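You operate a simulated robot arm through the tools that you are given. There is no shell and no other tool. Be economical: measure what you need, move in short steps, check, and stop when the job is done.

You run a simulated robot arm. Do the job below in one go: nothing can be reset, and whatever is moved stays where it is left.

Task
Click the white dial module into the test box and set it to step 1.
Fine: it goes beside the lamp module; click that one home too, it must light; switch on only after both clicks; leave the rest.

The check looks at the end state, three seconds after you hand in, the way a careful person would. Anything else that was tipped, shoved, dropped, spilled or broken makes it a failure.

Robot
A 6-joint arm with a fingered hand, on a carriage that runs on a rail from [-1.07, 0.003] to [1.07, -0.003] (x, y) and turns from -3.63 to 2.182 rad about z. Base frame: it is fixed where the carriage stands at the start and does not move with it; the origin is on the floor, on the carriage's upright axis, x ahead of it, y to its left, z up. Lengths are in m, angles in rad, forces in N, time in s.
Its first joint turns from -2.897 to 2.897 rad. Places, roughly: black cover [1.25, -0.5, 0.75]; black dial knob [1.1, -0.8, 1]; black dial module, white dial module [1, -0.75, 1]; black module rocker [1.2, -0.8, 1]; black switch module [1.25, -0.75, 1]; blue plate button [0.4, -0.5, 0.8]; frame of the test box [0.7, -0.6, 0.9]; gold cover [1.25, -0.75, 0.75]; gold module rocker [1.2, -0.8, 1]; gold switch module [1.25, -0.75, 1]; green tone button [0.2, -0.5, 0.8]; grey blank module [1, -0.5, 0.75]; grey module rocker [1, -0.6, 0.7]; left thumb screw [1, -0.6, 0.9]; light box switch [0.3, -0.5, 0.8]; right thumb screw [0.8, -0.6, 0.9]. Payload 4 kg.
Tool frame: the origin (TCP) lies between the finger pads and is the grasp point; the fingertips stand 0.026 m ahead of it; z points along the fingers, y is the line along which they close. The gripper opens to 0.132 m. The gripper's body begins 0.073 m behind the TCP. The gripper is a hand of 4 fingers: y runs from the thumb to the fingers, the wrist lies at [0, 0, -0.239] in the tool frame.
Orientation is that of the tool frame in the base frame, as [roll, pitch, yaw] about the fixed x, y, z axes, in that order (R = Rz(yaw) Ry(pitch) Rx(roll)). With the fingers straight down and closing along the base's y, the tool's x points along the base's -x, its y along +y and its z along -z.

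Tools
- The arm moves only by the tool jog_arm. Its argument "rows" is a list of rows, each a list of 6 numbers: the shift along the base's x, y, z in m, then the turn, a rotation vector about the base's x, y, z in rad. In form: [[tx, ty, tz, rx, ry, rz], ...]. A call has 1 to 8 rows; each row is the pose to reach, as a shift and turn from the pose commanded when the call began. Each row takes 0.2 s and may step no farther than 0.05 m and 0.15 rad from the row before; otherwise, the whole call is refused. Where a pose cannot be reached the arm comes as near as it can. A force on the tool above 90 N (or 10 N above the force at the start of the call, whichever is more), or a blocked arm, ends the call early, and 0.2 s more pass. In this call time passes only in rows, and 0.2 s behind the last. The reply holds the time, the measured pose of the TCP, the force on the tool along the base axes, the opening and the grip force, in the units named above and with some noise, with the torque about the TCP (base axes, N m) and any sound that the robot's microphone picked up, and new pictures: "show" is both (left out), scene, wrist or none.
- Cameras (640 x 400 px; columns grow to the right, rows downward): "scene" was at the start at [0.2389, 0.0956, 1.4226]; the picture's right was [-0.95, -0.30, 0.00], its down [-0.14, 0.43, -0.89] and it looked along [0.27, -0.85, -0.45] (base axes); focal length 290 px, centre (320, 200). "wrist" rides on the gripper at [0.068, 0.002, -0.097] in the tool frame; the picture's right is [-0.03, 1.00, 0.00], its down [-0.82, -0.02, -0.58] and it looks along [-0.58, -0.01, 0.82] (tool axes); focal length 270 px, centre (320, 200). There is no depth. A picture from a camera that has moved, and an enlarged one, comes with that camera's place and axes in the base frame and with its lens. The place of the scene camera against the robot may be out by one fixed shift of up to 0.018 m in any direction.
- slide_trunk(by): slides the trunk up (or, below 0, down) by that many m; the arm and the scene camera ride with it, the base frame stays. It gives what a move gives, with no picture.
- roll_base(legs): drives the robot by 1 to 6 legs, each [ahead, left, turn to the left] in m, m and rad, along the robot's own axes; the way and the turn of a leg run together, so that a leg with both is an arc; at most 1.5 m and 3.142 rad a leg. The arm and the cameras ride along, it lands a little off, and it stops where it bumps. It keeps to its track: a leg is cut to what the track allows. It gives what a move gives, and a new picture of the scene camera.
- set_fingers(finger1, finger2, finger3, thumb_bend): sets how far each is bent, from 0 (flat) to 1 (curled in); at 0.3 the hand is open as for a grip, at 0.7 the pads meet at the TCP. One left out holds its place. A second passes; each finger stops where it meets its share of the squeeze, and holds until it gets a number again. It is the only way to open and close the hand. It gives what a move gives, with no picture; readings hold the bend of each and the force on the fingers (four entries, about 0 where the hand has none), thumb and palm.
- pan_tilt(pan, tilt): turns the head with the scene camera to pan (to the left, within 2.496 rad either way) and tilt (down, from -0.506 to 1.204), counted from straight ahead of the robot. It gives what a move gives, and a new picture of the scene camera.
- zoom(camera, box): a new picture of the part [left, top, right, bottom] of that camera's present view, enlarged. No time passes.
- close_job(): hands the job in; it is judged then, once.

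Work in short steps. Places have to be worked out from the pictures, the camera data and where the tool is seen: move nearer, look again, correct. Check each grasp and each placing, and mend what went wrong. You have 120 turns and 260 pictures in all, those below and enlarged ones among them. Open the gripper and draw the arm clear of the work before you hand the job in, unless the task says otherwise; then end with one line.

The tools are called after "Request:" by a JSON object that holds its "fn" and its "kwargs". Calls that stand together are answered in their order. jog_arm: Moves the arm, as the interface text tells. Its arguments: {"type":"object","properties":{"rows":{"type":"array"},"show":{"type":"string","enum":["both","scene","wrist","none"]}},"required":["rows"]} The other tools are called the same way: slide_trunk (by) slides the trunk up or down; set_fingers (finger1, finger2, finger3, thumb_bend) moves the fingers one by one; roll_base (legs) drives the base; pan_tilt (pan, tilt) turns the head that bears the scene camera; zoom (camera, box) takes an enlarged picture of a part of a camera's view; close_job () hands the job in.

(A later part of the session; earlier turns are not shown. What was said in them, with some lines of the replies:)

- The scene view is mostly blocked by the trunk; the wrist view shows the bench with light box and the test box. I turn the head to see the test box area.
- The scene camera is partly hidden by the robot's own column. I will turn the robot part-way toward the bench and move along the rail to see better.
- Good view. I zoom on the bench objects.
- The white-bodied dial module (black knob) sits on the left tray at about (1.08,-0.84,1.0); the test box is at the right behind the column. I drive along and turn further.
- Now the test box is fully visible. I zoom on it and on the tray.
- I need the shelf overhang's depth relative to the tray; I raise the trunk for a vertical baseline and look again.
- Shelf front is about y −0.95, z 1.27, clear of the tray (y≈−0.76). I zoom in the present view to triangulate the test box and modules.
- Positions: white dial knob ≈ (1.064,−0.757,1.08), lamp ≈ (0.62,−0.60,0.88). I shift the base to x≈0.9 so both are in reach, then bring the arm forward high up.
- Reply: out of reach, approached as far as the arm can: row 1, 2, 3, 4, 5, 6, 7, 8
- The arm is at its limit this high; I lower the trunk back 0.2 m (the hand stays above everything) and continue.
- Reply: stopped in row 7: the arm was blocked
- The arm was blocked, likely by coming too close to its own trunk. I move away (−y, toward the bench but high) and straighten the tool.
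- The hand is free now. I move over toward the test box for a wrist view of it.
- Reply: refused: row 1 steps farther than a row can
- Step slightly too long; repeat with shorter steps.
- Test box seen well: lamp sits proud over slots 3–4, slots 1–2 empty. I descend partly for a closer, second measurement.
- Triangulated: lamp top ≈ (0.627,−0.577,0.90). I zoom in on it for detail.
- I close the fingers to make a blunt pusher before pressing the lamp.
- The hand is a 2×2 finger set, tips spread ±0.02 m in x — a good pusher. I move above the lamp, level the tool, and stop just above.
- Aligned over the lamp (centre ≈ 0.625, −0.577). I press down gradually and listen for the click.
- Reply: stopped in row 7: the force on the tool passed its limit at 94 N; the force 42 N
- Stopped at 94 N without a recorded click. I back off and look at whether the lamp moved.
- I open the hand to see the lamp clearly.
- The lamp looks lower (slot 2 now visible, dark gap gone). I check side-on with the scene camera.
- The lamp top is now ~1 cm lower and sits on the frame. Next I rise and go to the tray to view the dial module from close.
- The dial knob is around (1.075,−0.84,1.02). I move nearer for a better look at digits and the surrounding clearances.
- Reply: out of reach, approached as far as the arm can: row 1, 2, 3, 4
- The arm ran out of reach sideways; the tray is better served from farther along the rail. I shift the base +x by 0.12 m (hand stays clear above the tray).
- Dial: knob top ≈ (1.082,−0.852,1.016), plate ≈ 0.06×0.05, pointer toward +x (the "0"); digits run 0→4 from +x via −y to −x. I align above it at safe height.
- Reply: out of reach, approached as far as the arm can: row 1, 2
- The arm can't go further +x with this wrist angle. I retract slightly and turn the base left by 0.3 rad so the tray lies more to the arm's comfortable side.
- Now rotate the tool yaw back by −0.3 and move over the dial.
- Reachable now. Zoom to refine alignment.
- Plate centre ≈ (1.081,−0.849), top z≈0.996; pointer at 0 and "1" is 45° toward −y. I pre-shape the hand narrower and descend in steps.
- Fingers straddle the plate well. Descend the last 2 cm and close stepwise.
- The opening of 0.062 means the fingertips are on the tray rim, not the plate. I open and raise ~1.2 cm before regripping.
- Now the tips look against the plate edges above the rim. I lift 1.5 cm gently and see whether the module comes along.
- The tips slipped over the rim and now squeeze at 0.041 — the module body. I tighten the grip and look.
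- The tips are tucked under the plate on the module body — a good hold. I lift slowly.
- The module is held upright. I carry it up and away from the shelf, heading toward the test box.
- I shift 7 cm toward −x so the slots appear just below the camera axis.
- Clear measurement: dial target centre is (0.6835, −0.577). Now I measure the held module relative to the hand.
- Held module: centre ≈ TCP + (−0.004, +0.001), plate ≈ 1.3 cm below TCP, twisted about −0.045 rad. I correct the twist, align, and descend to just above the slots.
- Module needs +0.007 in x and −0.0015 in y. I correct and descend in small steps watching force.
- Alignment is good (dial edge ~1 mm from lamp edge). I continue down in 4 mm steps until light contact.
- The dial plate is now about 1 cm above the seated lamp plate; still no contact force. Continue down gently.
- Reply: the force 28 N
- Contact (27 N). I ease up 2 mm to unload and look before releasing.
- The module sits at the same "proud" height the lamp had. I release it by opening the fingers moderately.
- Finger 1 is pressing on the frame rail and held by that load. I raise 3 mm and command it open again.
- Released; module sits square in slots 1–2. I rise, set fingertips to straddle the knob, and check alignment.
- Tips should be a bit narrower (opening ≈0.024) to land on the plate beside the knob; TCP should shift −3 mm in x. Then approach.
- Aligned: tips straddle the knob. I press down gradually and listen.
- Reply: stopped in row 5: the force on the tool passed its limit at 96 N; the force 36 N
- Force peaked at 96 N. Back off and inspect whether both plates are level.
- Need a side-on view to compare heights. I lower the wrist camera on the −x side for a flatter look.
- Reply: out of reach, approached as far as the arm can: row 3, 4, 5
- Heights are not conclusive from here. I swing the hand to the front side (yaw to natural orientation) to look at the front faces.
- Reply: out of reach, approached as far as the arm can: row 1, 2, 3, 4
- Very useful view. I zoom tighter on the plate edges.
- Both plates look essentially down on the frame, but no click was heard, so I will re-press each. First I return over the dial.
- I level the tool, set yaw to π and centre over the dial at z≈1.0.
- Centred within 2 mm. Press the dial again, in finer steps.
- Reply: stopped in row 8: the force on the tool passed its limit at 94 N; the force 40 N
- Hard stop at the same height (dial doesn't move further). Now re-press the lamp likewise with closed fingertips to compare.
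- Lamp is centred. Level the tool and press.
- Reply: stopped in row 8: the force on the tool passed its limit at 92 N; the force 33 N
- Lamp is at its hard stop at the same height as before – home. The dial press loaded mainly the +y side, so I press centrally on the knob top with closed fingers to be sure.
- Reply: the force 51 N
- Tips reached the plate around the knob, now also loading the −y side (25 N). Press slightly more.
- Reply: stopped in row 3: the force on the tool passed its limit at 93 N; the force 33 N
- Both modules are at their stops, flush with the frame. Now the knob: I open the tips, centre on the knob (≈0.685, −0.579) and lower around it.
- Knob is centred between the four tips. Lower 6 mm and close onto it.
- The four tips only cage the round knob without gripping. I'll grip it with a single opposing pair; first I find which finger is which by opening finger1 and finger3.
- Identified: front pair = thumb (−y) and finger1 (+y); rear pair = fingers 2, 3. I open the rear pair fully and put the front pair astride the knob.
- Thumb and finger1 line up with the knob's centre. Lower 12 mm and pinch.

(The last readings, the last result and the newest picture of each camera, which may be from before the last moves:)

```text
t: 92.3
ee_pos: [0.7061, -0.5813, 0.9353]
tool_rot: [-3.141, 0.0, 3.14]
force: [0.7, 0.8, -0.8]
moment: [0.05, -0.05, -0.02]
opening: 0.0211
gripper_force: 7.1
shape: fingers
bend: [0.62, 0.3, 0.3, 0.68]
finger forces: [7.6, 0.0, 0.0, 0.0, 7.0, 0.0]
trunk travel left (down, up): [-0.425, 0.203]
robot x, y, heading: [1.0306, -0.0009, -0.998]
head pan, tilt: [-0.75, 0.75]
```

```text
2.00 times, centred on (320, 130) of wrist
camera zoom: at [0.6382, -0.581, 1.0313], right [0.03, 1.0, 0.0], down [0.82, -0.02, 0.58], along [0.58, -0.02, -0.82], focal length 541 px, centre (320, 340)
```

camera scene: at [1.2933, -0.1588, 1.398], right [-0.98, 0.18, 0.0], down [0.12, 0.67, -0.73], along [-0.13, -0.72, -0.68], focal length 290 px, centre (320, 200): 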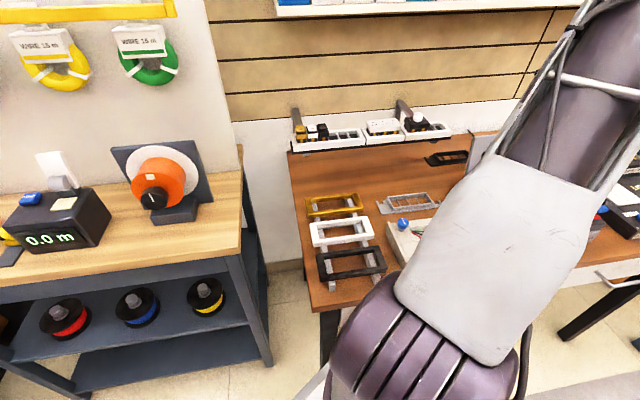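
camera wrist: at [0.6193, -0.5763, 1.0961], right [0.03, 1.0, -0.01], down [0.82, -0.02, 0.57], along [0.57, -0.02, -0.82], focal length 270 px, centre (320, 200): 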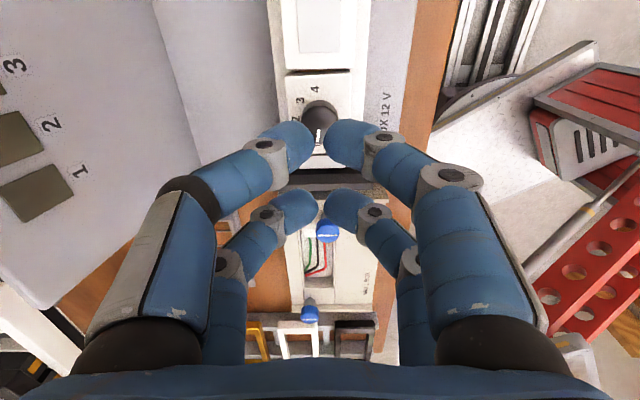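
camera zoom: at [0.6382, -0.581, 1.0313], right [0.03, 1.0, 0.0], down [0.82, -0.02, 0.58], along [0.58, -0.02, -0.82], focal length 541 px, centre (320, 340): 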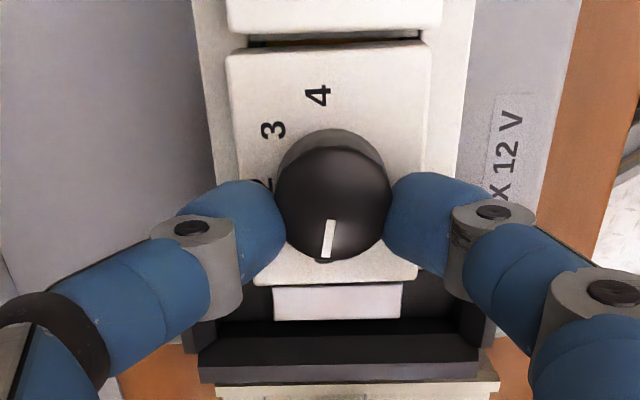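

The knob is pinched (7 N). I rotate the hand about the knob's axis by −45° (clockwise from above) to step 1.

Request:
{"fn": "jog_arm", "kwargs": {"rows": [[-0.0004, -0.0026, 0, 0, 0, -0.13], [-0.0012, -0.0052, 0, 0, 0, -0.26], [-0.0023, -0.0076, 0, 0, 0, -0.39], [-0.0037, -0.0099, 0, 0, 0, -0.52], [-0.0054, -0.012, 0, 0, 0, -0.65], [-0.0074, -0.0139, 0, 0, 0, -0.785]], "show": "wrist"}}

Request:
{"fn": "zoom", "kwargs": {"camera": "wrist", "box": [200, 30, 440, 230]}}

```text
t: 93.7
ee_pos: [0.6981, -0.5966, 0.9343]
tool_rot: [3.141, 0.001, 2.352]
force: [-1.4, 0.5, 1.9]
moment: [0.03, 0.04, 0.04]
opening: 0.0207
gripper_force: 8.0
shape: fingers
bend: [0.63, 0.3, 0.3, 0.68]
finger forces: [7.8, 0.0, 0.0, 0.0, 8.2, 0.1]
trunk travel left (down, up): [-0.425, 0.203]
robot x, y, heading: [1.0311, -0.0037, -0.993]
head pan, tilt: [-0.75, 0.75]
camera wrist: at [0.6511, -0.5483, 1.0305], right [0.73, 0.69, 0.0], down [0.56, -0.59, 0.58], along [0.4, -0.42, -0.82], focal length 270 px, centre (320, 200)
```

wrist: 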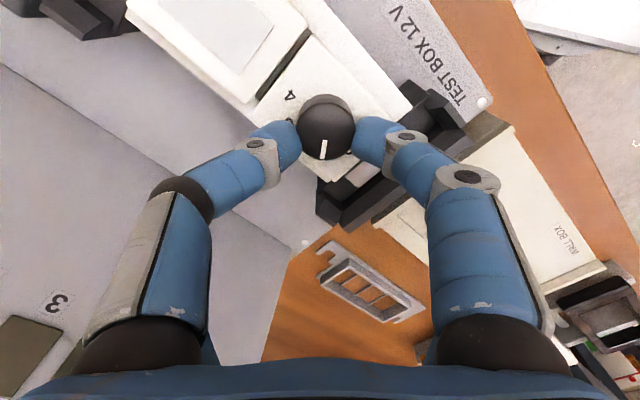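

```text
2.00 times, centred on (320, 130) of wrist
camera zoom: at [0.6511, -0.5483, 1.0305], right [0.73, 0.69, 0.0], down [0.56, -0.59, 0.58], along [0.4, -0.42, -0.82], focal length 541 px, centre (320, 340)
```

zoom: 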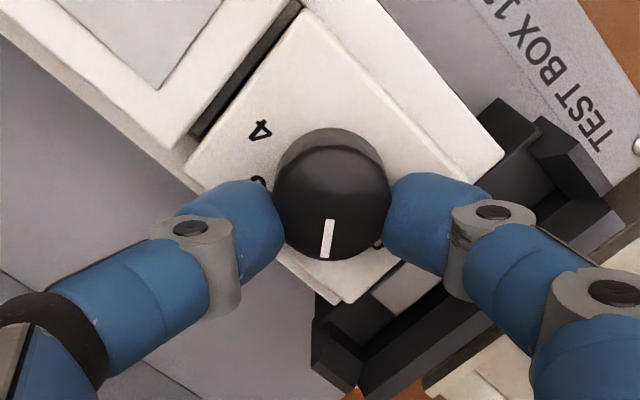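

The knob followed the hand; pointer now lies 45° toward −y (step 1). Release and rise to check.

Request:
{"fn": "set_fingers", "kwargs": {"finger1": 0.5, "thumb_bend": 0.5}}

Request:
{"fn": "jog_arm", "kwargs": {"rows": [[0, 0, 0.04, 0, 0, 0], [0.01, 0.01, 0.08, 0, 0, 0], [0.02, 0.02, 0.12, 0, 0, 0]], "show": "wrist"}}

Request:
{"fn": "zoom", "kwargs": {"camera": "wrist", "box": [200, 0, 440, 160]}}

```text
t: 94.7
ee_pos: [0.6991, -0.5964, 0.9333]
tool_rot: [-3.142, 0.001, 2.354]
force: [0.7, -0.5, 0.2]
moment: [0.01, 0.02, 0.0]
opening: 0.0655
gripper_force: 0.1
shape: fingers
bend: [0.5, 0.3, 0.3, 0.5]
finger forces: [0.0, 0.0, 0.0, 0.0, 0.0, 0.1]
trunk travel left (down, up): [-0.425, 0.203]
robot x, y, heading: [1.0292, -0.0056, -0.997]
head pan, tilt: [-0.75, 0.75]
```

```text
t: 95.5
ee_pos: [0.7193, -0.575, 1.0565]
tool_rot: [3.141, 0.0, 2.355]
force: [0.1, -0.2, 0.0]
moment: [0.02, -0.01, 0.0]
opening: 0.0654
gripper_force: 0.1
shape: fingers
bend: [0.5, 0.3, 0.3, 0.5]
finger forces: [0.0, 0.1, 0.0, 0.0, 0.0, 0.0]
trunk travel left (down, up): [-0.425, 0.203]
robot x, y, heading: [1.0279, -0.0054, -0.995]
head pan, tilt: [-0.75, 0.75]
camera wrist: at [0.6732, -0.526, 1.1519], right [0.73, 0.69, 0.0], down [0.56, -0.59, 0.58], along [0.4, -0.42, -0.82], focal length 270 px, centre (320, 200)
```

wrist: 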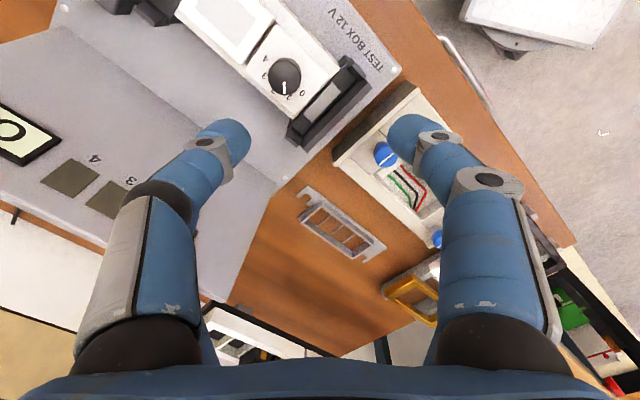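

```text
2.50 times, centred on (320, 80) of wrist
camera zoom: at [0.6732, -0.526, 1.1519], right [0.73, 0.69, 0.0], down [0.56, -0.59, 0.58], along [0.4, -0.42, -0.82], focal length 676 px, centre (320, 500)
```

zoom: 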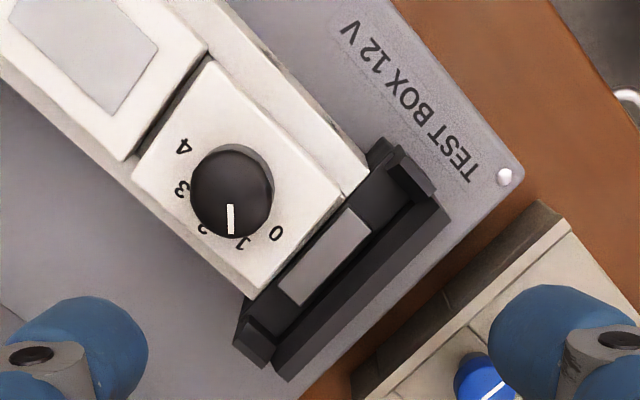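

Pointer reads step 1. Now the ON/OFF rocker: I go above the control box to look, with fingers 2/3 curled away and thumb+finger1 pinched as a pointer.

Request:
{"fn": "jog_arm", "kwargs": {"rows": [[-0.045, 0.01, 0.02, 0, 0, 0], [-0.09, 0.015, 0.03, 0, 0, 0.08], [-0.135, 0.015, 0.04, 0, 0, 0.2], [-0.18, 0.015, 0.04, 0, 0, 0.33], [-0.22, 0.02, 0.04, 0, 0, 0.46]], "show": "none"}}

Request:
{"fn": "set_fingers", "kwargs": {"finger1": 0.69, "finger2": 1.0, "finger3": 1.0, "thumb_bend": 0.69}}

Request:
{"fn": "zoom", "kwargs": {"camera": "wrist", "box": [0, 0, 640, 400]}}

Request:
{"fn": "zoom", "kwargs": {"camera": "wrist", "box": [200, 0, 440, 150]}}

```text
refused: row 1 steps farther than a row can; nothing moved
```

```text
t: 96.5
ee_pos: [0.7211, -0.5743, 1.0563]
tool_rot: [3.141, 0.0, 2.355]
force: [-0.3, -0.5, -0.5]
moment: [0.0, 0.03, 0.01]
opening: 0.0049
gripper_force: 0.1
shape: fingers
bend: [0.69, 0.75, 0.75, 0.69]
finger forces: [0.0, 0.1, 0.1, 0.1, 0.1, 0.0]
trunk travel left (down, up): [-0.425, 0.203]
robot x, y, heading: [1.0314, -0.0026, -0.999]
head pan, tilt: [-0.75, 0.75]
```

```text
1.00 times, centred on (320, 200) of wrist (not enlarged: the box is as wide or as high as the picture)
camera zoom: at [0.6732, -0.526, 1.1519], right [0.73, 0.69, 0.0], down [0.56, -0.59, 0.58], along [0.4, -0.42, -0.82], focal length 270 px, centre (320, 200)
```

zoom: 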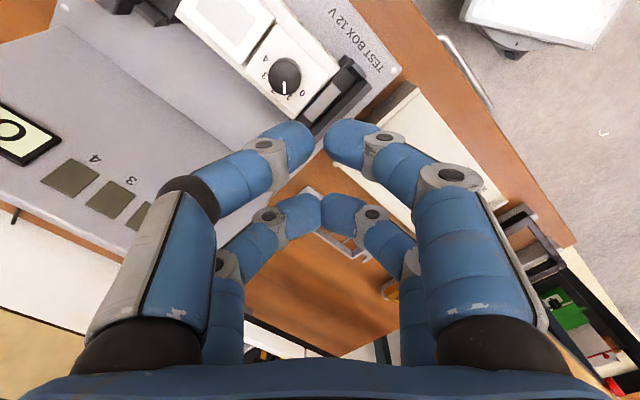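

```text
2.67 times, centred on (320, 75) of wrist
camera zoom: at [0.6732, -0.526, 1.1519], right [0.73, 0.69, 0.0], down [0.56, -0.59, 0.58], along [0.4, -0.42, -0.82], focal length 721 px, centre (320, 533)
```

zoom: 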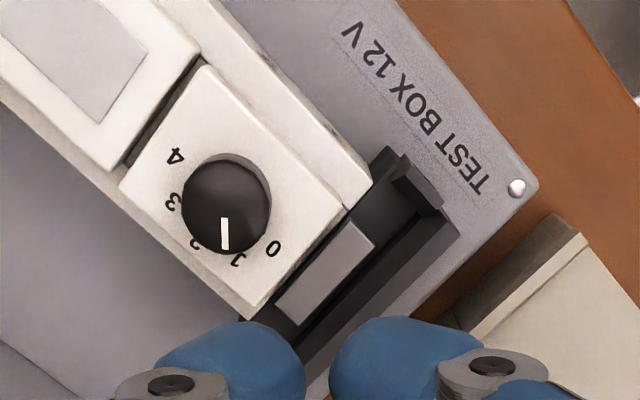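

Pointer is exactly on 1 after parallax correction. Repeat the move with smaller steps.

Request:
{"fn": "jog_arm", "kwargs": {"rows": [[-0.03, 0.01, 0.02, 0, 0, 0], [-0.07, 0.015, 0.03, 0, 0, 0.08], [-0.11, 0.015, 0.04, 0, 0, 0.2], [-0.155, 0.015, 0.04, 0, 0, 0.33], [-0.195, 0.02, 0.04, 0, 0, 0.46], [-0.22, 0.02, 0.04, 0, 0, 0.58]], "show": "wrist"}}

Request:
{"fn": "zoom", "kwargs": {"camera": "wrist", "box": [200, 0, 440, 150]}}

```text
t: 97.9
ee_pos: [0.5006, -0.5558, 1.095]
tool_rot: [3.14, 0.001, 2.938]
force: [0.8, 0.2, 0.1]
moment: [-0.01, 0.02, -0.01]
opening: 0.0046
gripper_force: 0.0
shape: fingers
bend: [0.69, 0.75, 0.75, 0.69]
finger forces: [0.0, 0.1, 0.0, 0.0, 0.0, 0.1]
trunk travel left (down, up): [-0.425, 0.203]
robot x, y, heading: [1.0281, -0.0007, -0.997]
head pan, tilt: [-0.75, 0.75]
camera wrist: at [0.4328, -0.5413, 1.1916], right [0.23, 0.97, 0.0], down [0.8, -0.19, 0.58], along [0.56, -0.13, -0.82], focal length 270 px, centre (320, 200)
```

wrist: 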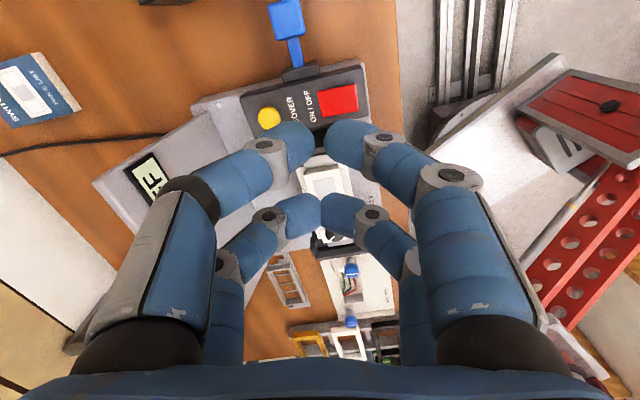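

```text
2.67 times, centred on (320, 75) of wrist
camera zoom: at [0.4328, -0.5413, 1.1916], right [0.23, 0.97, 0.0], down [0.8, -0.19, 0.58], along [0.56, -0.13, -0.82], focal length 721 px, centre (320, 533)
```

zoom: 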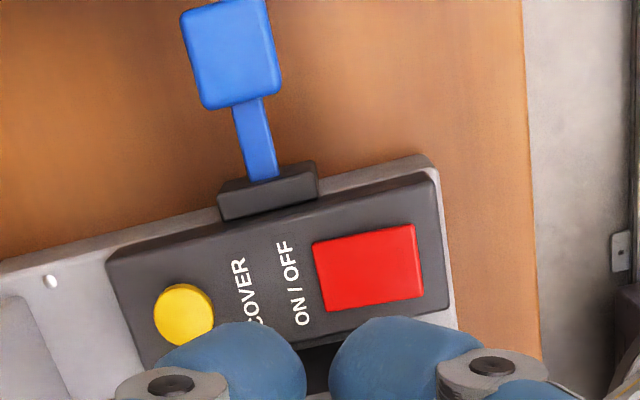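

The red ON/OFF button centre is ≈ (0.5195,−0.540,0.873), next to the clamp and lever. I'll press with the rear finger pair, tool tilted 0.2 rad so the front pair stays higher and clear of the lever block.

Request:
{"fn": "set_fingers", "kwargs": {"finger2": 0.69, "finger3": 0.69}}

Request:
{"fn": "jog_arm", "kwargs": {"rows": [[0.002, 0.012, -0.03, 0, 0.1, 0.1], [0.004, 0.024, -0.07, 0, 0.2, 0.2], [0.004, 0.024, -0.11, 0, 0.2, 0.2], [0.004, 0.024, -0.15, 0, 0.2, 0.2]], "show": "wrist"}}

```text
t: 98.9
ee_pos: [0.5001, -0.5559, 1.0947]
tool_rot: [-3.14, -0.002, 2.935]
force: [0.0, 0.3, 0.0]
moment: [0.0, -0.03, 0.01]
opening: 0.0045
gripper_force: 0.1
shape: fingers
bend: [0.69, 0.69, 0.69, 0.69]
finger forces: [0.0, 0.0, 0.0, 0.0, 0.0, 0.1]
trunk travel left (down, up): [-0.425, 0.203]
robot x, y, heading: [1.0276, -0.0005, -0.994]
head pan, tilt: [-0.75, 0.75]
```

```text
t: 99.9
ee_pos: [0.5026, -0.5318, 0.9462]
tool_rot: [-3.119, -0.202, 3.134]
force: [0.4, 0.8, 0.3]
moment: [-0.03, 0.04, 0.0]
opening: 0.0042
gripper_force: 0.1
shape: fingers
bend: [0.69, 0.69, 0.69, 0.69]
finger forces: [0.1, 0.0, 0.0, 0.0, 0.0, 0.0]
trunk travel left (down, up): [-0.425, 0.203]
robot x, y, heading: [1.0308, -0.0045, -0.999]
head pan, tilt: [-0.75, 0.75]
camera wrist: at [0.4538, -0.5295, 1.0533], right [0.03, 1.0, -0.03], down [0.91, -0.02, 0.4], along [0.4, -0.04, -0.91], focal length 270 px, centre (320, 200)
```

wrist: 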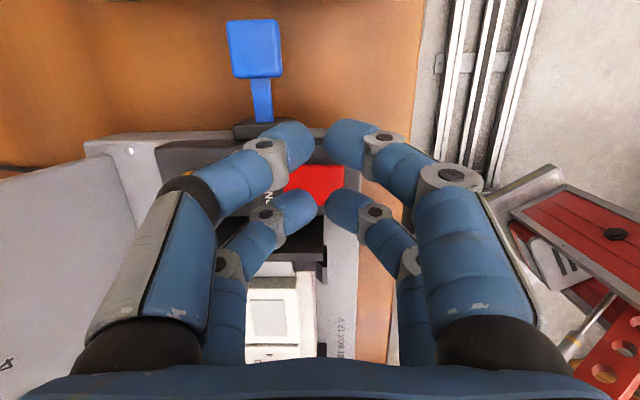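

Alignment matches prediction. I lower toward the button and check the force gradually.

Request:
{"fn": "jog_arm", "kwargs": {"rows": [[0.003, -0.003, -0.02, 0, 0, 0], [0.003, -0.003, -0.034, 0, 0, 0], [0.003, -0.003, -0.04, 0, 0, 0]], "show": "wrist"}}

```text
t: 100.7
ee_pos: [0.5035, -0.5385, 0.9065]
tool_rot: [-3.115, -0.21, 3.133]
force: [0.4, -1.7, 32.5]
moment: [-0.18, -0.59, -0.05]
opening: 0.0047
gripper_force: 18.0
shape: fingers
bend: [0.69, 0.73, 0.72, 0.69]
finger forces: [0.0, 15.3, 20.9, 0.0, 0.0, 0.0]
trunk travel left (down, up): [-0.425, 0.203]
robot x, y, heading: [1.0312, -0.0054, -0.995]
head pan, tilt: [-0.75, 0.75]
camera wrist: at [0.4568, -0.5347, 1.0158], right [0.03, 1.0, -0.03], down [0.92, -0.01, 0.4], along [0.4, -0.04, -0.92], focal length 270 px, centre (320, 200)
```

wrist: 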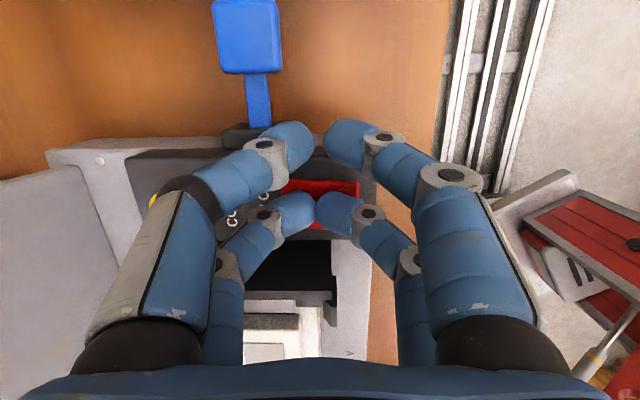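

Rear fingers press with 32 N. Lift away and check the display and lamp.

Request:
{"fn": "jog_arm", "kwargs": {"rows": [[0, 0, 0.04, 0, 0, 0], [0, 0, 0.08, 0, -0.1, 0], [0, 0, 0.12, 0, -0.2, 0], [-0.02, 0, 0.16, 0, -0.2, 0], [-0.02, 0, 0.2, 0, -0.2, 0]], "show": "none"}}

Request:
{"fn": "set_fingers", "kwargs": {"finger1": 0.3, "finger2": 0.3, "finger3": 0.3, "thumb_bend": 0.3}}

Request:
{"fn": "zoom", "kwargs": {"camera": "wrist", "box": [160, 40, 440, 240]}}

```text
t: 101.9
ee_pos: [0.4861, -0.5362, 1.1042]
tool_rot: [-3.123, 0.002, 3.135]
force: [0.3, -0.4, -0.2]
moment: [0.03, -0.01, 0.01]
opening: 0.0047
gripper_force: 0.0
shape: fingers
bend: [0.69, 0.69, 0.69, 0.69]
finger forces: [0.0, 0.1, 0.0, 0.0, 0.0, 0.0]
trunk travel left (down, up): [-0.425, 0.203]
robot x, y, heading: [1.0334, -0.0037, -0.995]
head pan, tilt: [-0.75, 0.75]
```

```text
t: 102.9
ee_pos: [0.4856, -0.5353, 1.1056]
tool_rot: [-3.12, 0.002, 3.131]
force: [0.4, 0.3, 0.1]
moment: [0.0, 0.0, 0.02]
opening: 0.1324
gripper_force: 0.1
shape: fingers
bend: [0.3, 0.3, 0.3, 0.3]
finger forces: [0.1, 0.1, 0.0, 0.0, 0.0, 0.0]
trunk travel left (down, up): [-0.425, 0.203]
robot x, y, heading: [1.0277, -0.0052, -0.997]
head pan, tilt: [-0.75, 0.75]
```

```text
2.00 times, centred on (300, 140) of wrist
camera zoom: at [0.4173, -0.532, 1.2009], right [0.03, 1.0, -0.02], down [0.82, -0.02, 0.58], along [0.58, -0.04, -0.82], focal length 541 px, centre (360, 320)
```

zoom: 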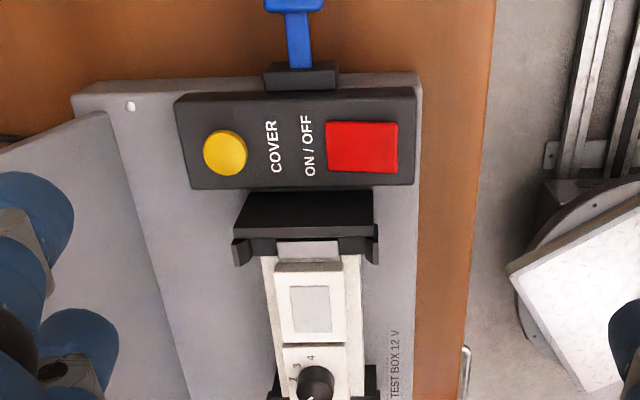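

I rise higher to read the display.

Request:
{"fn": "jog_arm", "kwargs": {"rows": [[0.02, -0.02, 0.04, 0, 0, 0], [0.04, -0.04, 0.08, 0, 0, 0], [0.05, -0.05, 0.12, 0, 0, 0], [0.05, -0.06, 0.16, 0, 0, 0]], "show": "wrist"}}

Request:
{"fn": "zoom", "kwargs": {"camera": "wrist", "box": [180, 60, 400, 230]}}

```text
t: 103.9
ee_pos: [0.5549, -0.5808, 1.2434]
tool_rot: [-3.122, 0.003, 3.132]
force: [-0.1, 0.6, -2.0]
moment: [0.06, -0.05, -0.02]
opening: 0.133
gripper_force: 0.1
shape: fingers
bend: [0.3, 0.3, 0.3, 0.3]
finger forces: [0.0, 0.0, 0.0, 0.1, 0.1, 0.1]
out of reach, approached as far as the arm can: row 3, 4
trunk travel left (down, up): [-0.425, 0.203]
robot x, y, heading: [1.0319, -0.0043, -0.996]
head pan, tilt: [-0.75, 0.75]
camera wrist: at [0.4856, -0.5777, 1.339], right [0.03, 1.0, -0.02], down [0.81, -0.02, 0.58], along [0.58, -0.04, -0.81], focal length 270 px, centre (320, 200)
```

wrist: 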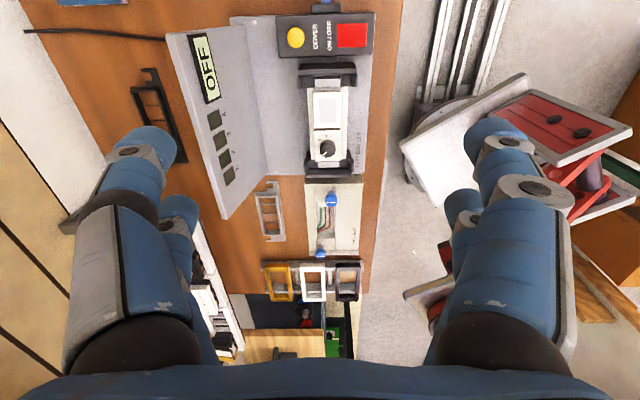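

```text
2.35 times, centred on (290, 145) of wrist
camera zoom: at [0.4856, -0.5777, 1.339], right [0.03, 1.0, -0.02], down [0.81, -0.02, 0.58], along [0.58, -0.04, -0.81], focal length 636 px, centre (391, 329)
```

zoom: 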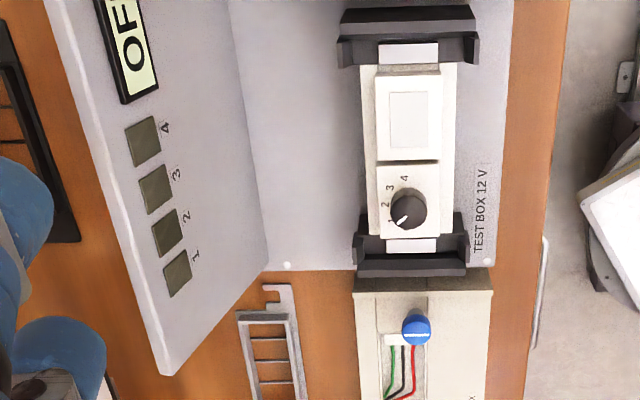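

Display still OFF. I look closely at the red switch to see if it is a rocker.

Request:
{"fn": "zoom", "kwargs": {"camera": "wrist", "box": [270, 0, 390, 70]}}

```text
5.33 times, centred on (330, 35) of wrist
camera zoom: at [0.4856, -0.5777, 1.339], right [0.03, 1.0, -0.02], down [0.81, -0.02, 0.58], along [0.58, -0.04, -0.81], focal length 1442 px, centre (267, 1080)
```

zoom: 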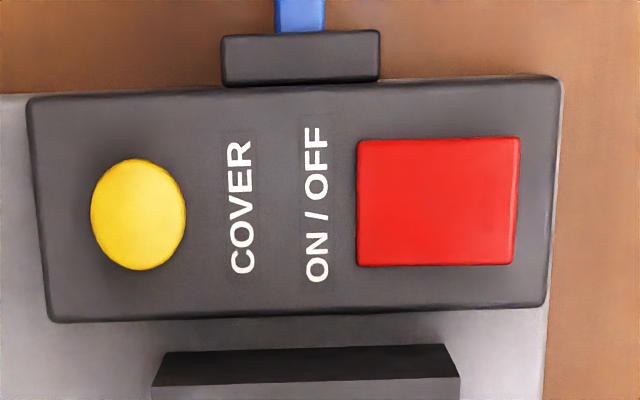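

It's a flat push switch centred ≈ (0.5217,−0.541); 32 N was perhaps not enough travel. I go back to press it more firmly.

Request:
{"fn": "set_fingers", "kwargs": {"finger1": 0.69, "finger2": 0.69, "finger3": 0.69, "thumb_bend": 0.69}}

Request:
{"fn": "jog_arm", "kwargs": {"rows": [[-0.015, 0.01, -0.04, 0.01, 0, 0], [-0.03, 0.02, -0.08, 0.02, 0.07, 0], [-0.04, 0.03, -0.125, 0.02, 0.14, 0], [-0.047, 0.042, -0.17, 0.02, 0.2, 0], [-0.047, 0.042, -0.215, 0.02, 0.2, 0], [-0.047, 0.042, -0.26, 0.02, 0.2, 0], [-0.047, 0.042, -0.295, 0.02, 0.2, 0]], "show": "wrist"}}

```text
t: 104.9
ee_pos: [0.5563, -0.58, 1.2453]
tool_rot: [-3.12, 0.001, 3.132]
force: [-0.8, 0.2, 0.2]
moment: [-0.01, -0.01, -0.01]
opening: 0.0047
gripper_force: 0.1
shape: fingers
bend: [0.69, 0.69, 0.69, 0.69]
finger forces: [0.1, 0.0, 0.0, 0.0, 0.0, 0.0]
trunk travel left (down, up): [-0.425, 0.203]
robot x, y, heading: [1.0346, -0.0032, -0.998]
head pan, tilt: [-0.75, 0.75]
```

```text
t: 106.5
ee_pos: [0.5066, -0.5365, 0.9515]
tool_rot: [-3.142, -0.201, 3.134]
force: [-0.1, 0.3, 0.9]
moment: [-0.01, 0.02, 0.04]
opening: 0.0045
gripper_force: 0.0
shape: fingers
bend: [0.69, 0.69, 0.69, 0.69]
finger forces: [0.0, 0.0, 0.1, 0.1, 0.1, 0.0]
trunk travel left (down, up): [-0.425, 0.203]
robot x, y, heading: [1.0301, -0.0027, -0.995]
head pan, tilt: [-0.75, 0.75]
camera wrist: at [0.4588, -0.5356, 1.0594], right [0.03, 1.0, -0.01], down [0.91, -0.03, 0.4], along [0.4, -0.02, -0.91], focal length 270 px, centre (320, 200)
```

wrist: 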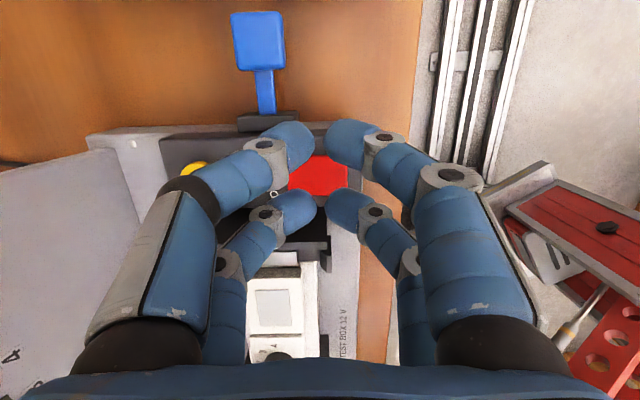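

Positioned. Press down firmly in small increments.

Request:
{"fn": "jog_arm", "kwargs": {"rows": [[0.001, -0.003, -0.03, 0, 0, 0], [0.001, -0.003, -0.04, 0, 0, 0], [0.001, -0.003, -0.045, 0, 0, 0], [0.001, -0.003, -0.049, 0, 0, 0], [0.001, -0.003, -0.053, 0, 0, 0], [0.001, -0.003, -0.057, 0, 0, 0], [0.001, -0.003, -0.06, 0, 0, 0]], "show": "wrist"}}

```text
t: 108.1
ee_pos: [0.5063, -0.5444, 0.8977]
tool_rot: [-3.133, -0.211, 3.133]
force: [-12.4, -8.4, 49.2]
moment: [-0.3, -0.74, -0.19]
opening: 0.0045
gripper_force: 36.2
shape: fingers
bend: [0.69, 0.81, 0.83, 0.69]
finger forces: [0.0, 31.8, 40.9, 0.0, 0.0, 0.0]
trunk travel left (down, up): [-0.425, 0.203]
robot x, y, heading: [1.0279, 0.0001, -0.997]
head pan, tilt: [-0.75, 0.75]
camera wrist: at [0.4588, -0.542, 1.0056], right [0.03, 1.0, -0.01], down [0.92, -0.02, 0.39], along [0.39, -0.02, -0.92], focal length 270 px, centre (320, 200)
```

wrist: 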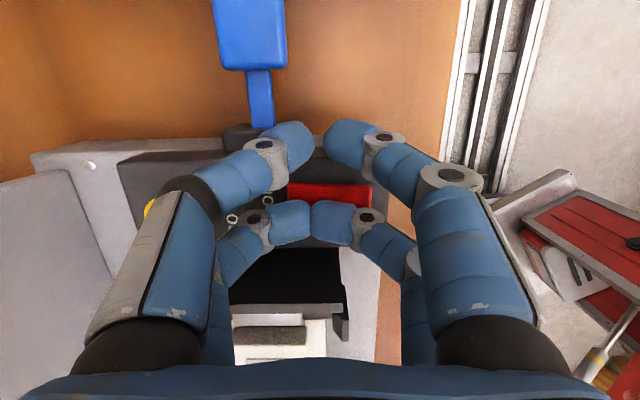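

49 N pressed. Lift and re-check the display.

Request:
{"fn": "jog_arm", "kwargs": {"rows": [[0, 0, 0.045, 0, 0, 0], [0.01, -0.01, 0.09, 0, -0.1, 0], [0.02, -0.02, 0.135, 0, -0.2, 0], [0.03, -0.03, 0.18, 0, -0.2, 0], [0.04, -0.035, 0.225, 0, -0.2, 0], [0.045, -0.04, 0.27, 0, -0.2, 0], [0.047, -0.04, 0.31, 0, -0.2, 0]], "show": "wrist"}}

```text
t: 109.7
ee_pos: [0.555, -0.5822, 1.1995]
tool_rot: [-3.141, 0.002, 3.134]
force: [-0.3, 0.2, -0.5]
moment: [0.01, -0.03, 0.0]
opening: 0.0045
gripper_force: 0.0
shape: fingers
bend: [0.69, 0.69, 0.69, 0.69]
finger forces: [0.0, 0.1, 0.0, 0.1, 0.0, 0.0]
trunk travel left (down, up): [-0.425, 0.203]
robot x, y, heading: [1.0315, -0.0051, -0.99]
head pan, tilt: [-0.75, 0.75]
camera wrist: at [0.486, -0.5813, 1.2948], right [0.03, 1.0, 0.0], down [0.81, -0.03, 0.58], along [0.58, -0.02, -0.82], focal length 270 px, centre (320, 200)
```

wrist: 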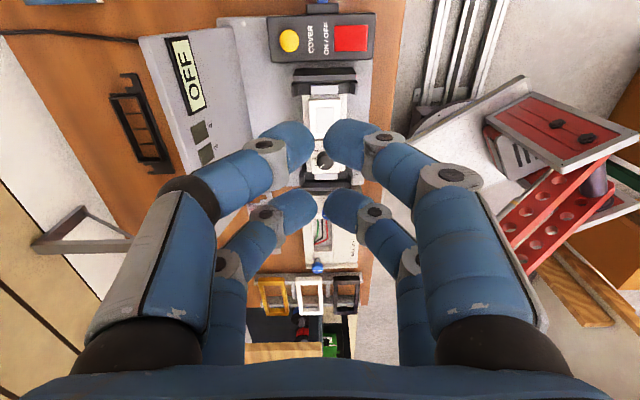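

Still OFF. I examine the red switch's shape from closer/side to decide how it moves.

Request:
{"fn": "jog_arm", "kwargs": {"rows": [[-0.03, 0.02, -0.03, 0, 0, 0], [-0.07, 0.03, -0.06, 0, 0, 0], [-0.1, 0.03, -0.1, 0, 0, 0]], "show": "none"}}

Request:
{"fn": "zoom", "kwargs": {"camera": "wrist", "box": [260, 20, 400, 130]}}

```text
refused: row 2 steps farther than a row can; nothing moved
```

```text
3.64 times, centred on (330, 75) of wrist
camera zoom: at [0.486, -0.5813, 1.2948], right [0.03, 1.0, 0.0], down [0.81, -0.03, 0.58], along [0.58, -0.02, -0.82], focal length 983 px, centre (284, 654)
```

zoom: 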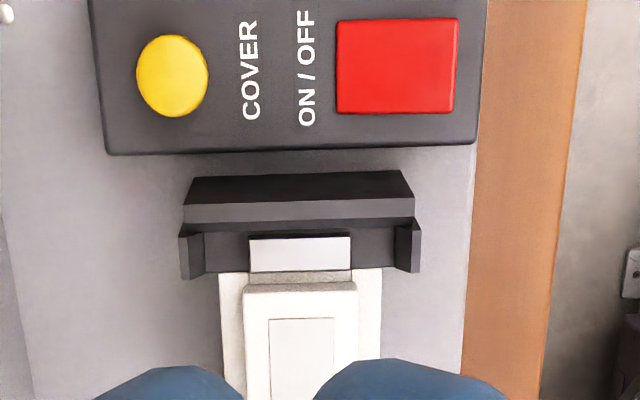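

Request:
{"fn": "jog_arm", "kwargs": {"rows": [[-0.03, 0.02, -0.03, 0, 0, 0], [-0.06, 0.03, -0.06, 0, 0, 0], [-0.09, 0.03, -0.09, 0, 0, 0], [-0.11, 0.03, -0.12, 0, 0, 0]], "show": "wrist"}}

Request:
{"fn": "zoom", "kwargs": {"camera": "wrist", "box": [240, 40, 400, 140]}}

```text
t: 110.7
ee_pos: [0.4651, -0.541, 1.0748]
tool_rot: [3.141, 0.001, 3.134]
force: [-0.8, 0.2, -0.1]
moment: [-0.03, 0.04, -0.04]
opening: 0.0043
gripper_force: 0.1
shape: fingers
bend: [0.69, 0.69, 0.69, 0.69]
finger forces: [0.0, 0.0, 0.0, 0.0, 0.0, 0.0]
out of reach, approached as far as the arm can: row 3, 4
trunk travel left (down, up): [-0.425, 0.203]
robot x, y, heading: [1.0291, -0.0044, -0.996]
head pan, tilt: [-0.75, 0.75]
camera wrist: at [0.3965, -0.5404, 1.1708], right [0.03, 1.0, 0.0], down [0.82, -0.03, 0.58], along [0.58, -0.02, -0.82], focal length 270 px, centre (320, 200)
```

wrist: 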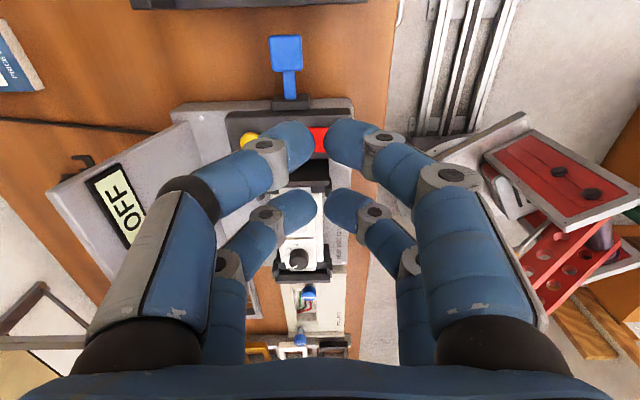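

```text
4.00 times, centred on (320, 90) of wrist
camera zoom: at [0.3965, -0.5404, 1.1708], right [0.03, 1.0, 0.0], down [0.82, -0.03, 0.58], along [0.58, -0.02, -0.82], focal length 1081 px, centre (320, 640)
```

zoom: 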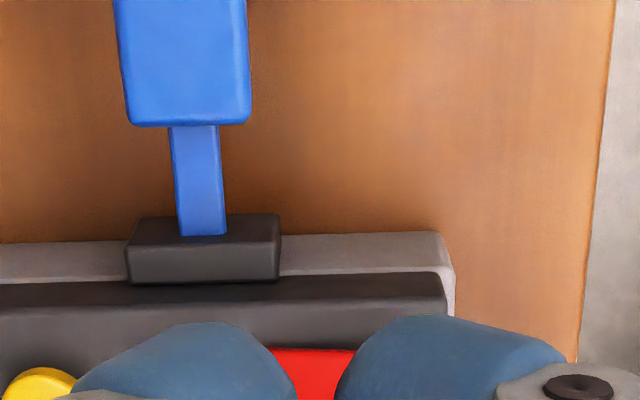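

Request:
{"fn": "set_fingers", "kwargs": {"finger1": 0.3, "finger2": 0.3, "finger3": 0.3, "thumb_bend": 0.3}}

Request:
{"fn": "zoom", "kwargs": {"camera": "wrist", "box": [220, 90, 380, 190]}}

```text
t: 111.7
ee_pos: [0.4648, -0.541, 1.0751]
tool_rot: [3.141, -0.001, 3.135]
force: [0.5, -0.3, -0.4]
moment: [-0.01, 0.03, 0.02]
opening: 0.1324
gripper_force: 0.1
shape: fingers
bend: [0.3, 0.3, 0.3, 0.3]
finger forces: [0.1, 0.0, 0.0, 0.0, 0.1, 0.0]
trunk travel left (down, up): [-0.425, 0.203]
robot x, y, heading: [1.0291, -0.0019, -1.0]
head pan, tilt: [-0.75, 0.75]
```

```text
4.00 times, centred on (300, 140) of wrist
camera zoom: at [0.3965, -0.5406, 1.1708], right [0.03, 1.0, 0.0], down [0.82, -0.03, 0.58], along [0.58, -0.02, -0.82], focal length 1081 px, centre (400, 440)
```

zoom: 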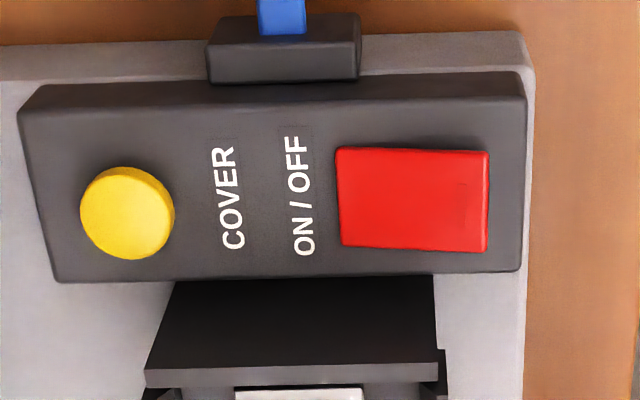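

The red switch looks like a rocker whose +y end is up (the −y, label side, is down = OFF); I had pressed its middle. I'll press its +y end instead.

Request:
{"fn": "set_fingers", "kwargs": {"finger1": 0.69, "finger2": 0.69, "finger3": 0.69, "thumb_bend": 0.69}}

Request:
{"fn": "jog_arm", "kwargs": {"rows": [[0.015, 0.01, -0.03, 0, 0.07, 0], [0.03, 0.02, -0.06, 0, 0.14, 0], [0.041, 0.029, -0.09, 0, 0.2, 0], [0.041, 0.029, -0.125, 0, 0.2, 0]], "show": "wrist"}}

```text
t: 112.7
ee_pos: [0.4652, -0.5414, 1.075]
tool_rot: [3.141, 0.0, 3.134]
force: [-0.2, 1.5, 0.2]
moment: [0.01, 0.0, -0.01]
opening: 0.0047
gripper_force: 0.0
shape: fingers
bend: [0.69, 0.69, 0.69, 0.69]
finger forces: [0.0, 0.0, 0.0, 0.1, 0.0, 0.0]
trunk travel left (down, up): [-0.425, 0.203]
robot x, y, heading: [1.0312, -0.0032, -0.996]
head pan, tilt: [-0.75, 0.75]
```

```text
t: 113.7
ee_pos: [0.5088, -0.5114, 0.95]
tool_rot: [-3.139, -0.201, 3.135]
force: [0.1, -0.8, 1.3]
moment: [-0.01, -0.02, 0.02]
opening: 0.0044
gripper_force: 0.1
shape: fingers
bend: [0.69, 0.69, 0.69, 0.69]
finger forces: [0.0, 0.1, 0.0, 0.0, 0.0, 0.1]
trunk travel left (down, up): [-0.425, 0.203]
robot x, y, heading: [1.0294, -0.0027, -0.998]
head pan, tilt: [-0.75, 0.75]
camera wrist: at [0.4608, -0.511, 1.0574], right [0.03, 1.0, -0.01], down [0.91, -0.03, 0.4], along [0.4, -0.02, -0.92], focal length 270 px, centre (320, 200)
```

wrist: 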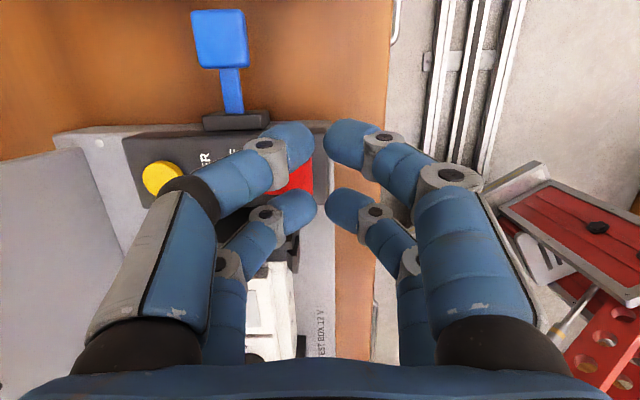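

Finger3's tip is over the rocker's +y end. Press down.

Request:
{"fn": "jog_arm", "kwargs": {"rows": [[0, 0, -0.025, 0, 0, 0], [0, 0, -0.035, 0, 0, 0], [0, 0, -0.04, 0, 0, 0], [0, 0, -0.045, 0, 0, 0], [0, 0, -0.049, 0, 0, 0]], "show": "wrist"}}

```text
t: 114.9
ee_pos: [0.506, -0.515, 0.9036]
tool_rot: [-3.14, -0.202, 3.135]
force: [-1.2, -2.3, 14.8]
moment: [-0.04, -0.22, -0.04]
opening: 0.0045
gripper_force: 7.9
shape: fingers
bend: [0.69, 0.69, 0.72, 0.69]
finger forces: [0.0, 2.3, 13.3, 0.0, 0.0, 0.0]
trunk travel left (down, up): [-0.425, 0.203]
robot x, y, heading: [1.0294, -0.0019, -0.999]
head pan, tilt: [-0.75, 0.75]
camera wrist: at [0.4586, -0.5138, 1.0116], right [0.03, 1.0, -0.01], down [0.92, -0.03, 0.4], along [0.4, -0.02, -0.92], focal length 270 px, centre (320, 200)
```

wrist: 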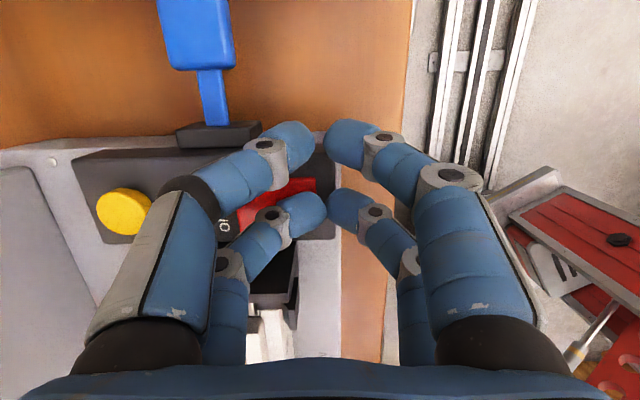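

The rocker visibly tilts. Press a little further, then lift and check the display.

Request:
{"fn": "jog_arm", "kwargs": {"rows": [[0, 0.001, -0.004, 0, 0, 0], [0, 0.001, -0.007, 0, 0, 0]], "show": "none"}}

Request:
{"fn": "jog_arm", "kwargs": {"rows": [[0, 0, 0.045, 0, 0, 0], [0.01, -0.015, 0.09, 0, -0.1, 0], [0.02, -0.03, 0.13, 0, -0.2, 0], [0.03, -0.045, 0.17, 0, -0.2, 0], [0.04, -0.06, 0.21, 0, -0.2, 0], [0.045, -0.065, 0.25, 0, -0.2, 0], [0.047, -0.065, 0.29, 0, -0.2, 0]], "show": "wrist"}}

Request:
{"fn": "zoom", "kwargs": {"camera": "wrist", "box": [120, 0, 400, 190]}}

```text
t: 115.5
ee_pos: [0.5056, -0.5125, 0.899]
tool_rot: [-3.136, -0.207, 3.133]
force: [-3.5, 5.9, 46.7]
moment: [0.22, -0.78, 0.1]
opening: 0.0045
gripper_force: 27.7
shape: fingers
bend: [0.69, 0.75, 0.76, 0.69]
finger forces: [0.1, 33.0, 22.1, 0.0, 0.0, 0.1]
trunk travel left (down, up): [-0.425, 0.203]
robot x, y, heading: [1.0335, -0.0035, -0.996]
head pan, tilt: [-0.75, 0.75]
```

```text
t: 117.1
ee_pos: [0.5563, -0.5813, 1.1838]
tool_rot: [3.141, 0.002, 3.136]
force: [-0.5, 0.0, -0.1]
moment: [-0.01, 0.01, 0.01]
opening: 0.0041
gripper_force: 0.0
shape: fingers
bend: [0.69, 0.69, 0.69, 0.69]
finger forces: [0.0, 0.0, 0.0, 0.0, 0.1, 0.1]
trunk travel left (down, up): [-0.425, 0.203]
robot x, y, heading: [1.0291, -0.005, -0.998]
head pan, tilt: [-0.75, 0.75]
camera wrist: at [0.487, -0.5798, 1.2801], right [0.03, 1.0, 0.0], down [0.81, -0.03, 0.58], along [0.58, -0.02, -0.82], focal length 270 px, centre (320, 200)
```

wrist: 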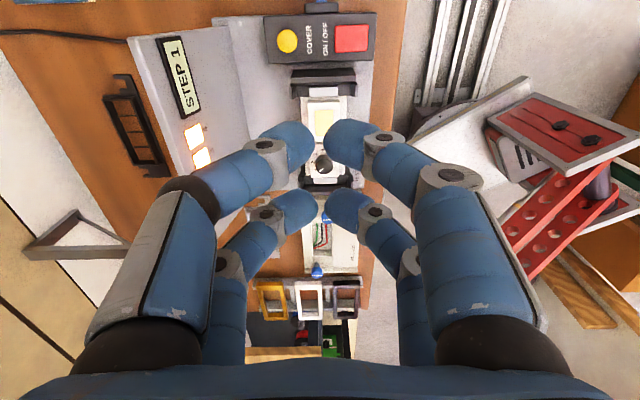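

```text
2.11 times, centred on (260, 95) of wrist
camera zoom: at [0.487, -0.5798, 1.2801], right [0.03, 1.0, 0.0], down [0.81, -0.03, 0.58], along [0.58, -0.02, -0.82], focal length 569 px, centre (446, 421)
```

zoom: 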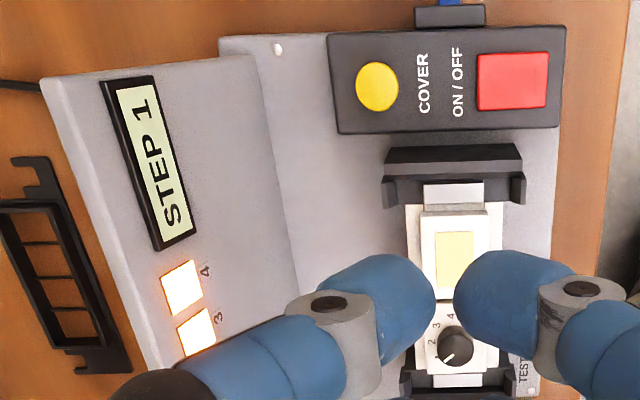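

Display reads STEP 1 and the lamp glows. I open the hand, draw it clear, and check all four indicators.

Request:
{"fn": "set_fingers", "kwargs": {"finger1": 0.3, "finger2": 0.3, "finger3": 0.3, "thumb_bend": 0.3}}

Request:
{"fn": "jog_arm", "kwargs": {"rows": [[0.0, 0.02, 0.02, 0, 0, 0], [0.0, 0.04, 0.04, 0, 0, 0], [0.0, 0.06, 0.06, 0, 0, 0]], "show": "wrist"}}

Request:
{"fn": "zoom", "kwargs": {"camera": "wrist", "box": [120, 0, 400, 190]}}

```text
t: 118.1
ee_pos: [0.5553, -0.5803, 1.1844]
tool_rot: [-3.141, -0.002, 3.134]
force: [-0.4, -0.3, 0.8]
moment: [-0.01, 0.0, 0.0]
opening: 0.1327
gripper_force: 0.1
shape: fingers
bend: [0.3, 0.3, 0.3, 0.3]
finger forces: [0.0, 0.0, 0.1, 0.1, 0.0, 0.0]
trunk travel left (down, up): [-0.425, 0.203]
robot x, y, heading: [1.0326, -0.0029, -0.994]
head pan, tilt: [-0.75, 0.75]
```

```text
t: 118.9
ee_pos: [0.5571, -0.5201, 1.2424]
tool_rot: [-3.142, 0.002, 3.136]
force: [0.2, -0.7, 0.1]
moment: [0.01, 0.03, 0.03]
opening: 0.1324
gripper_force: 0.0
shape: fingers
bend: [0.3, 0.3, 0.3, 0.3]
finger forces: [0.0, 0.0, 0.1, 0.1, 0.1, 0.0]
trunk travel left (down, up): [-0.425, 0.203]
robot x, y, heading: [1.0299, -0.0031, -1.0]
head pan, tilt: [-0.75, 0.75]
camera wrist: at [0.4877, -0.5197, 1.3392], right [0.03, 1.0, 0.0], down [0.81, -0.03, 0.58], along [0.58, -0.02, -0.82], focal length 270 px, centre (320, 200)
```

wrist: 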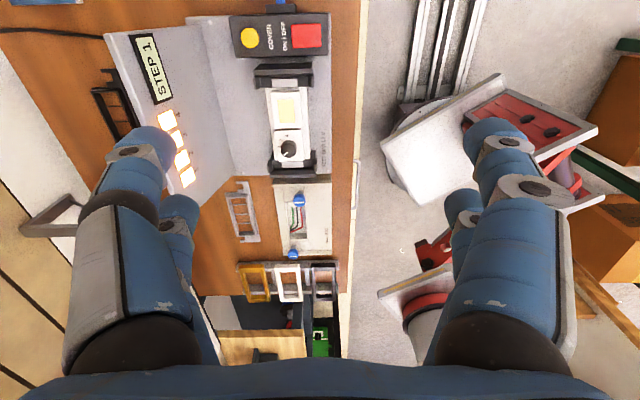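

```text
2.11 times, centred on (260, 95) of wrist
camera zoom: at [0.4877, -0.5197, 1.3392], right [0.03, 1.0, 0.0], down [0.81, -0.03, 0.58], along [0.58, -0.02, -0.82], focal length 569 px, centre (446, 421)
```

zoom: 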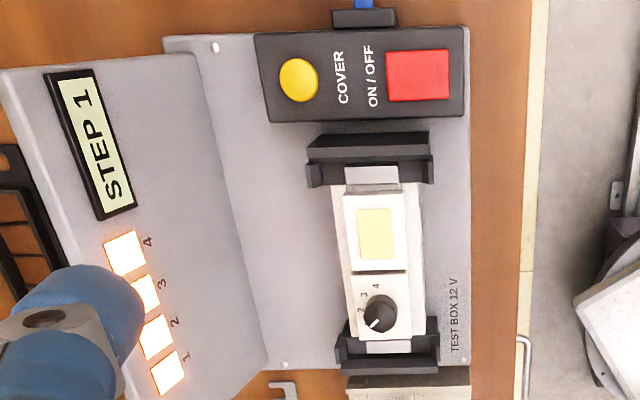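

All four slot indicators are lit, the display reads STEP 1, the lamp is lit, and the hand is open and clear above the bench. Nothing else appears to have been disturbed, so I hand in.

Request:
{"fn": "close_job", "kwargs": {}}

```text
The job is handed in.
```

The white dial module is clicked into slots 1–2 beside the lamp and set to step 1. The lamp is clicked home too. I switched on only after seating both; the display reads STEP 1, the lamp is lit and all four slot indicators are on.
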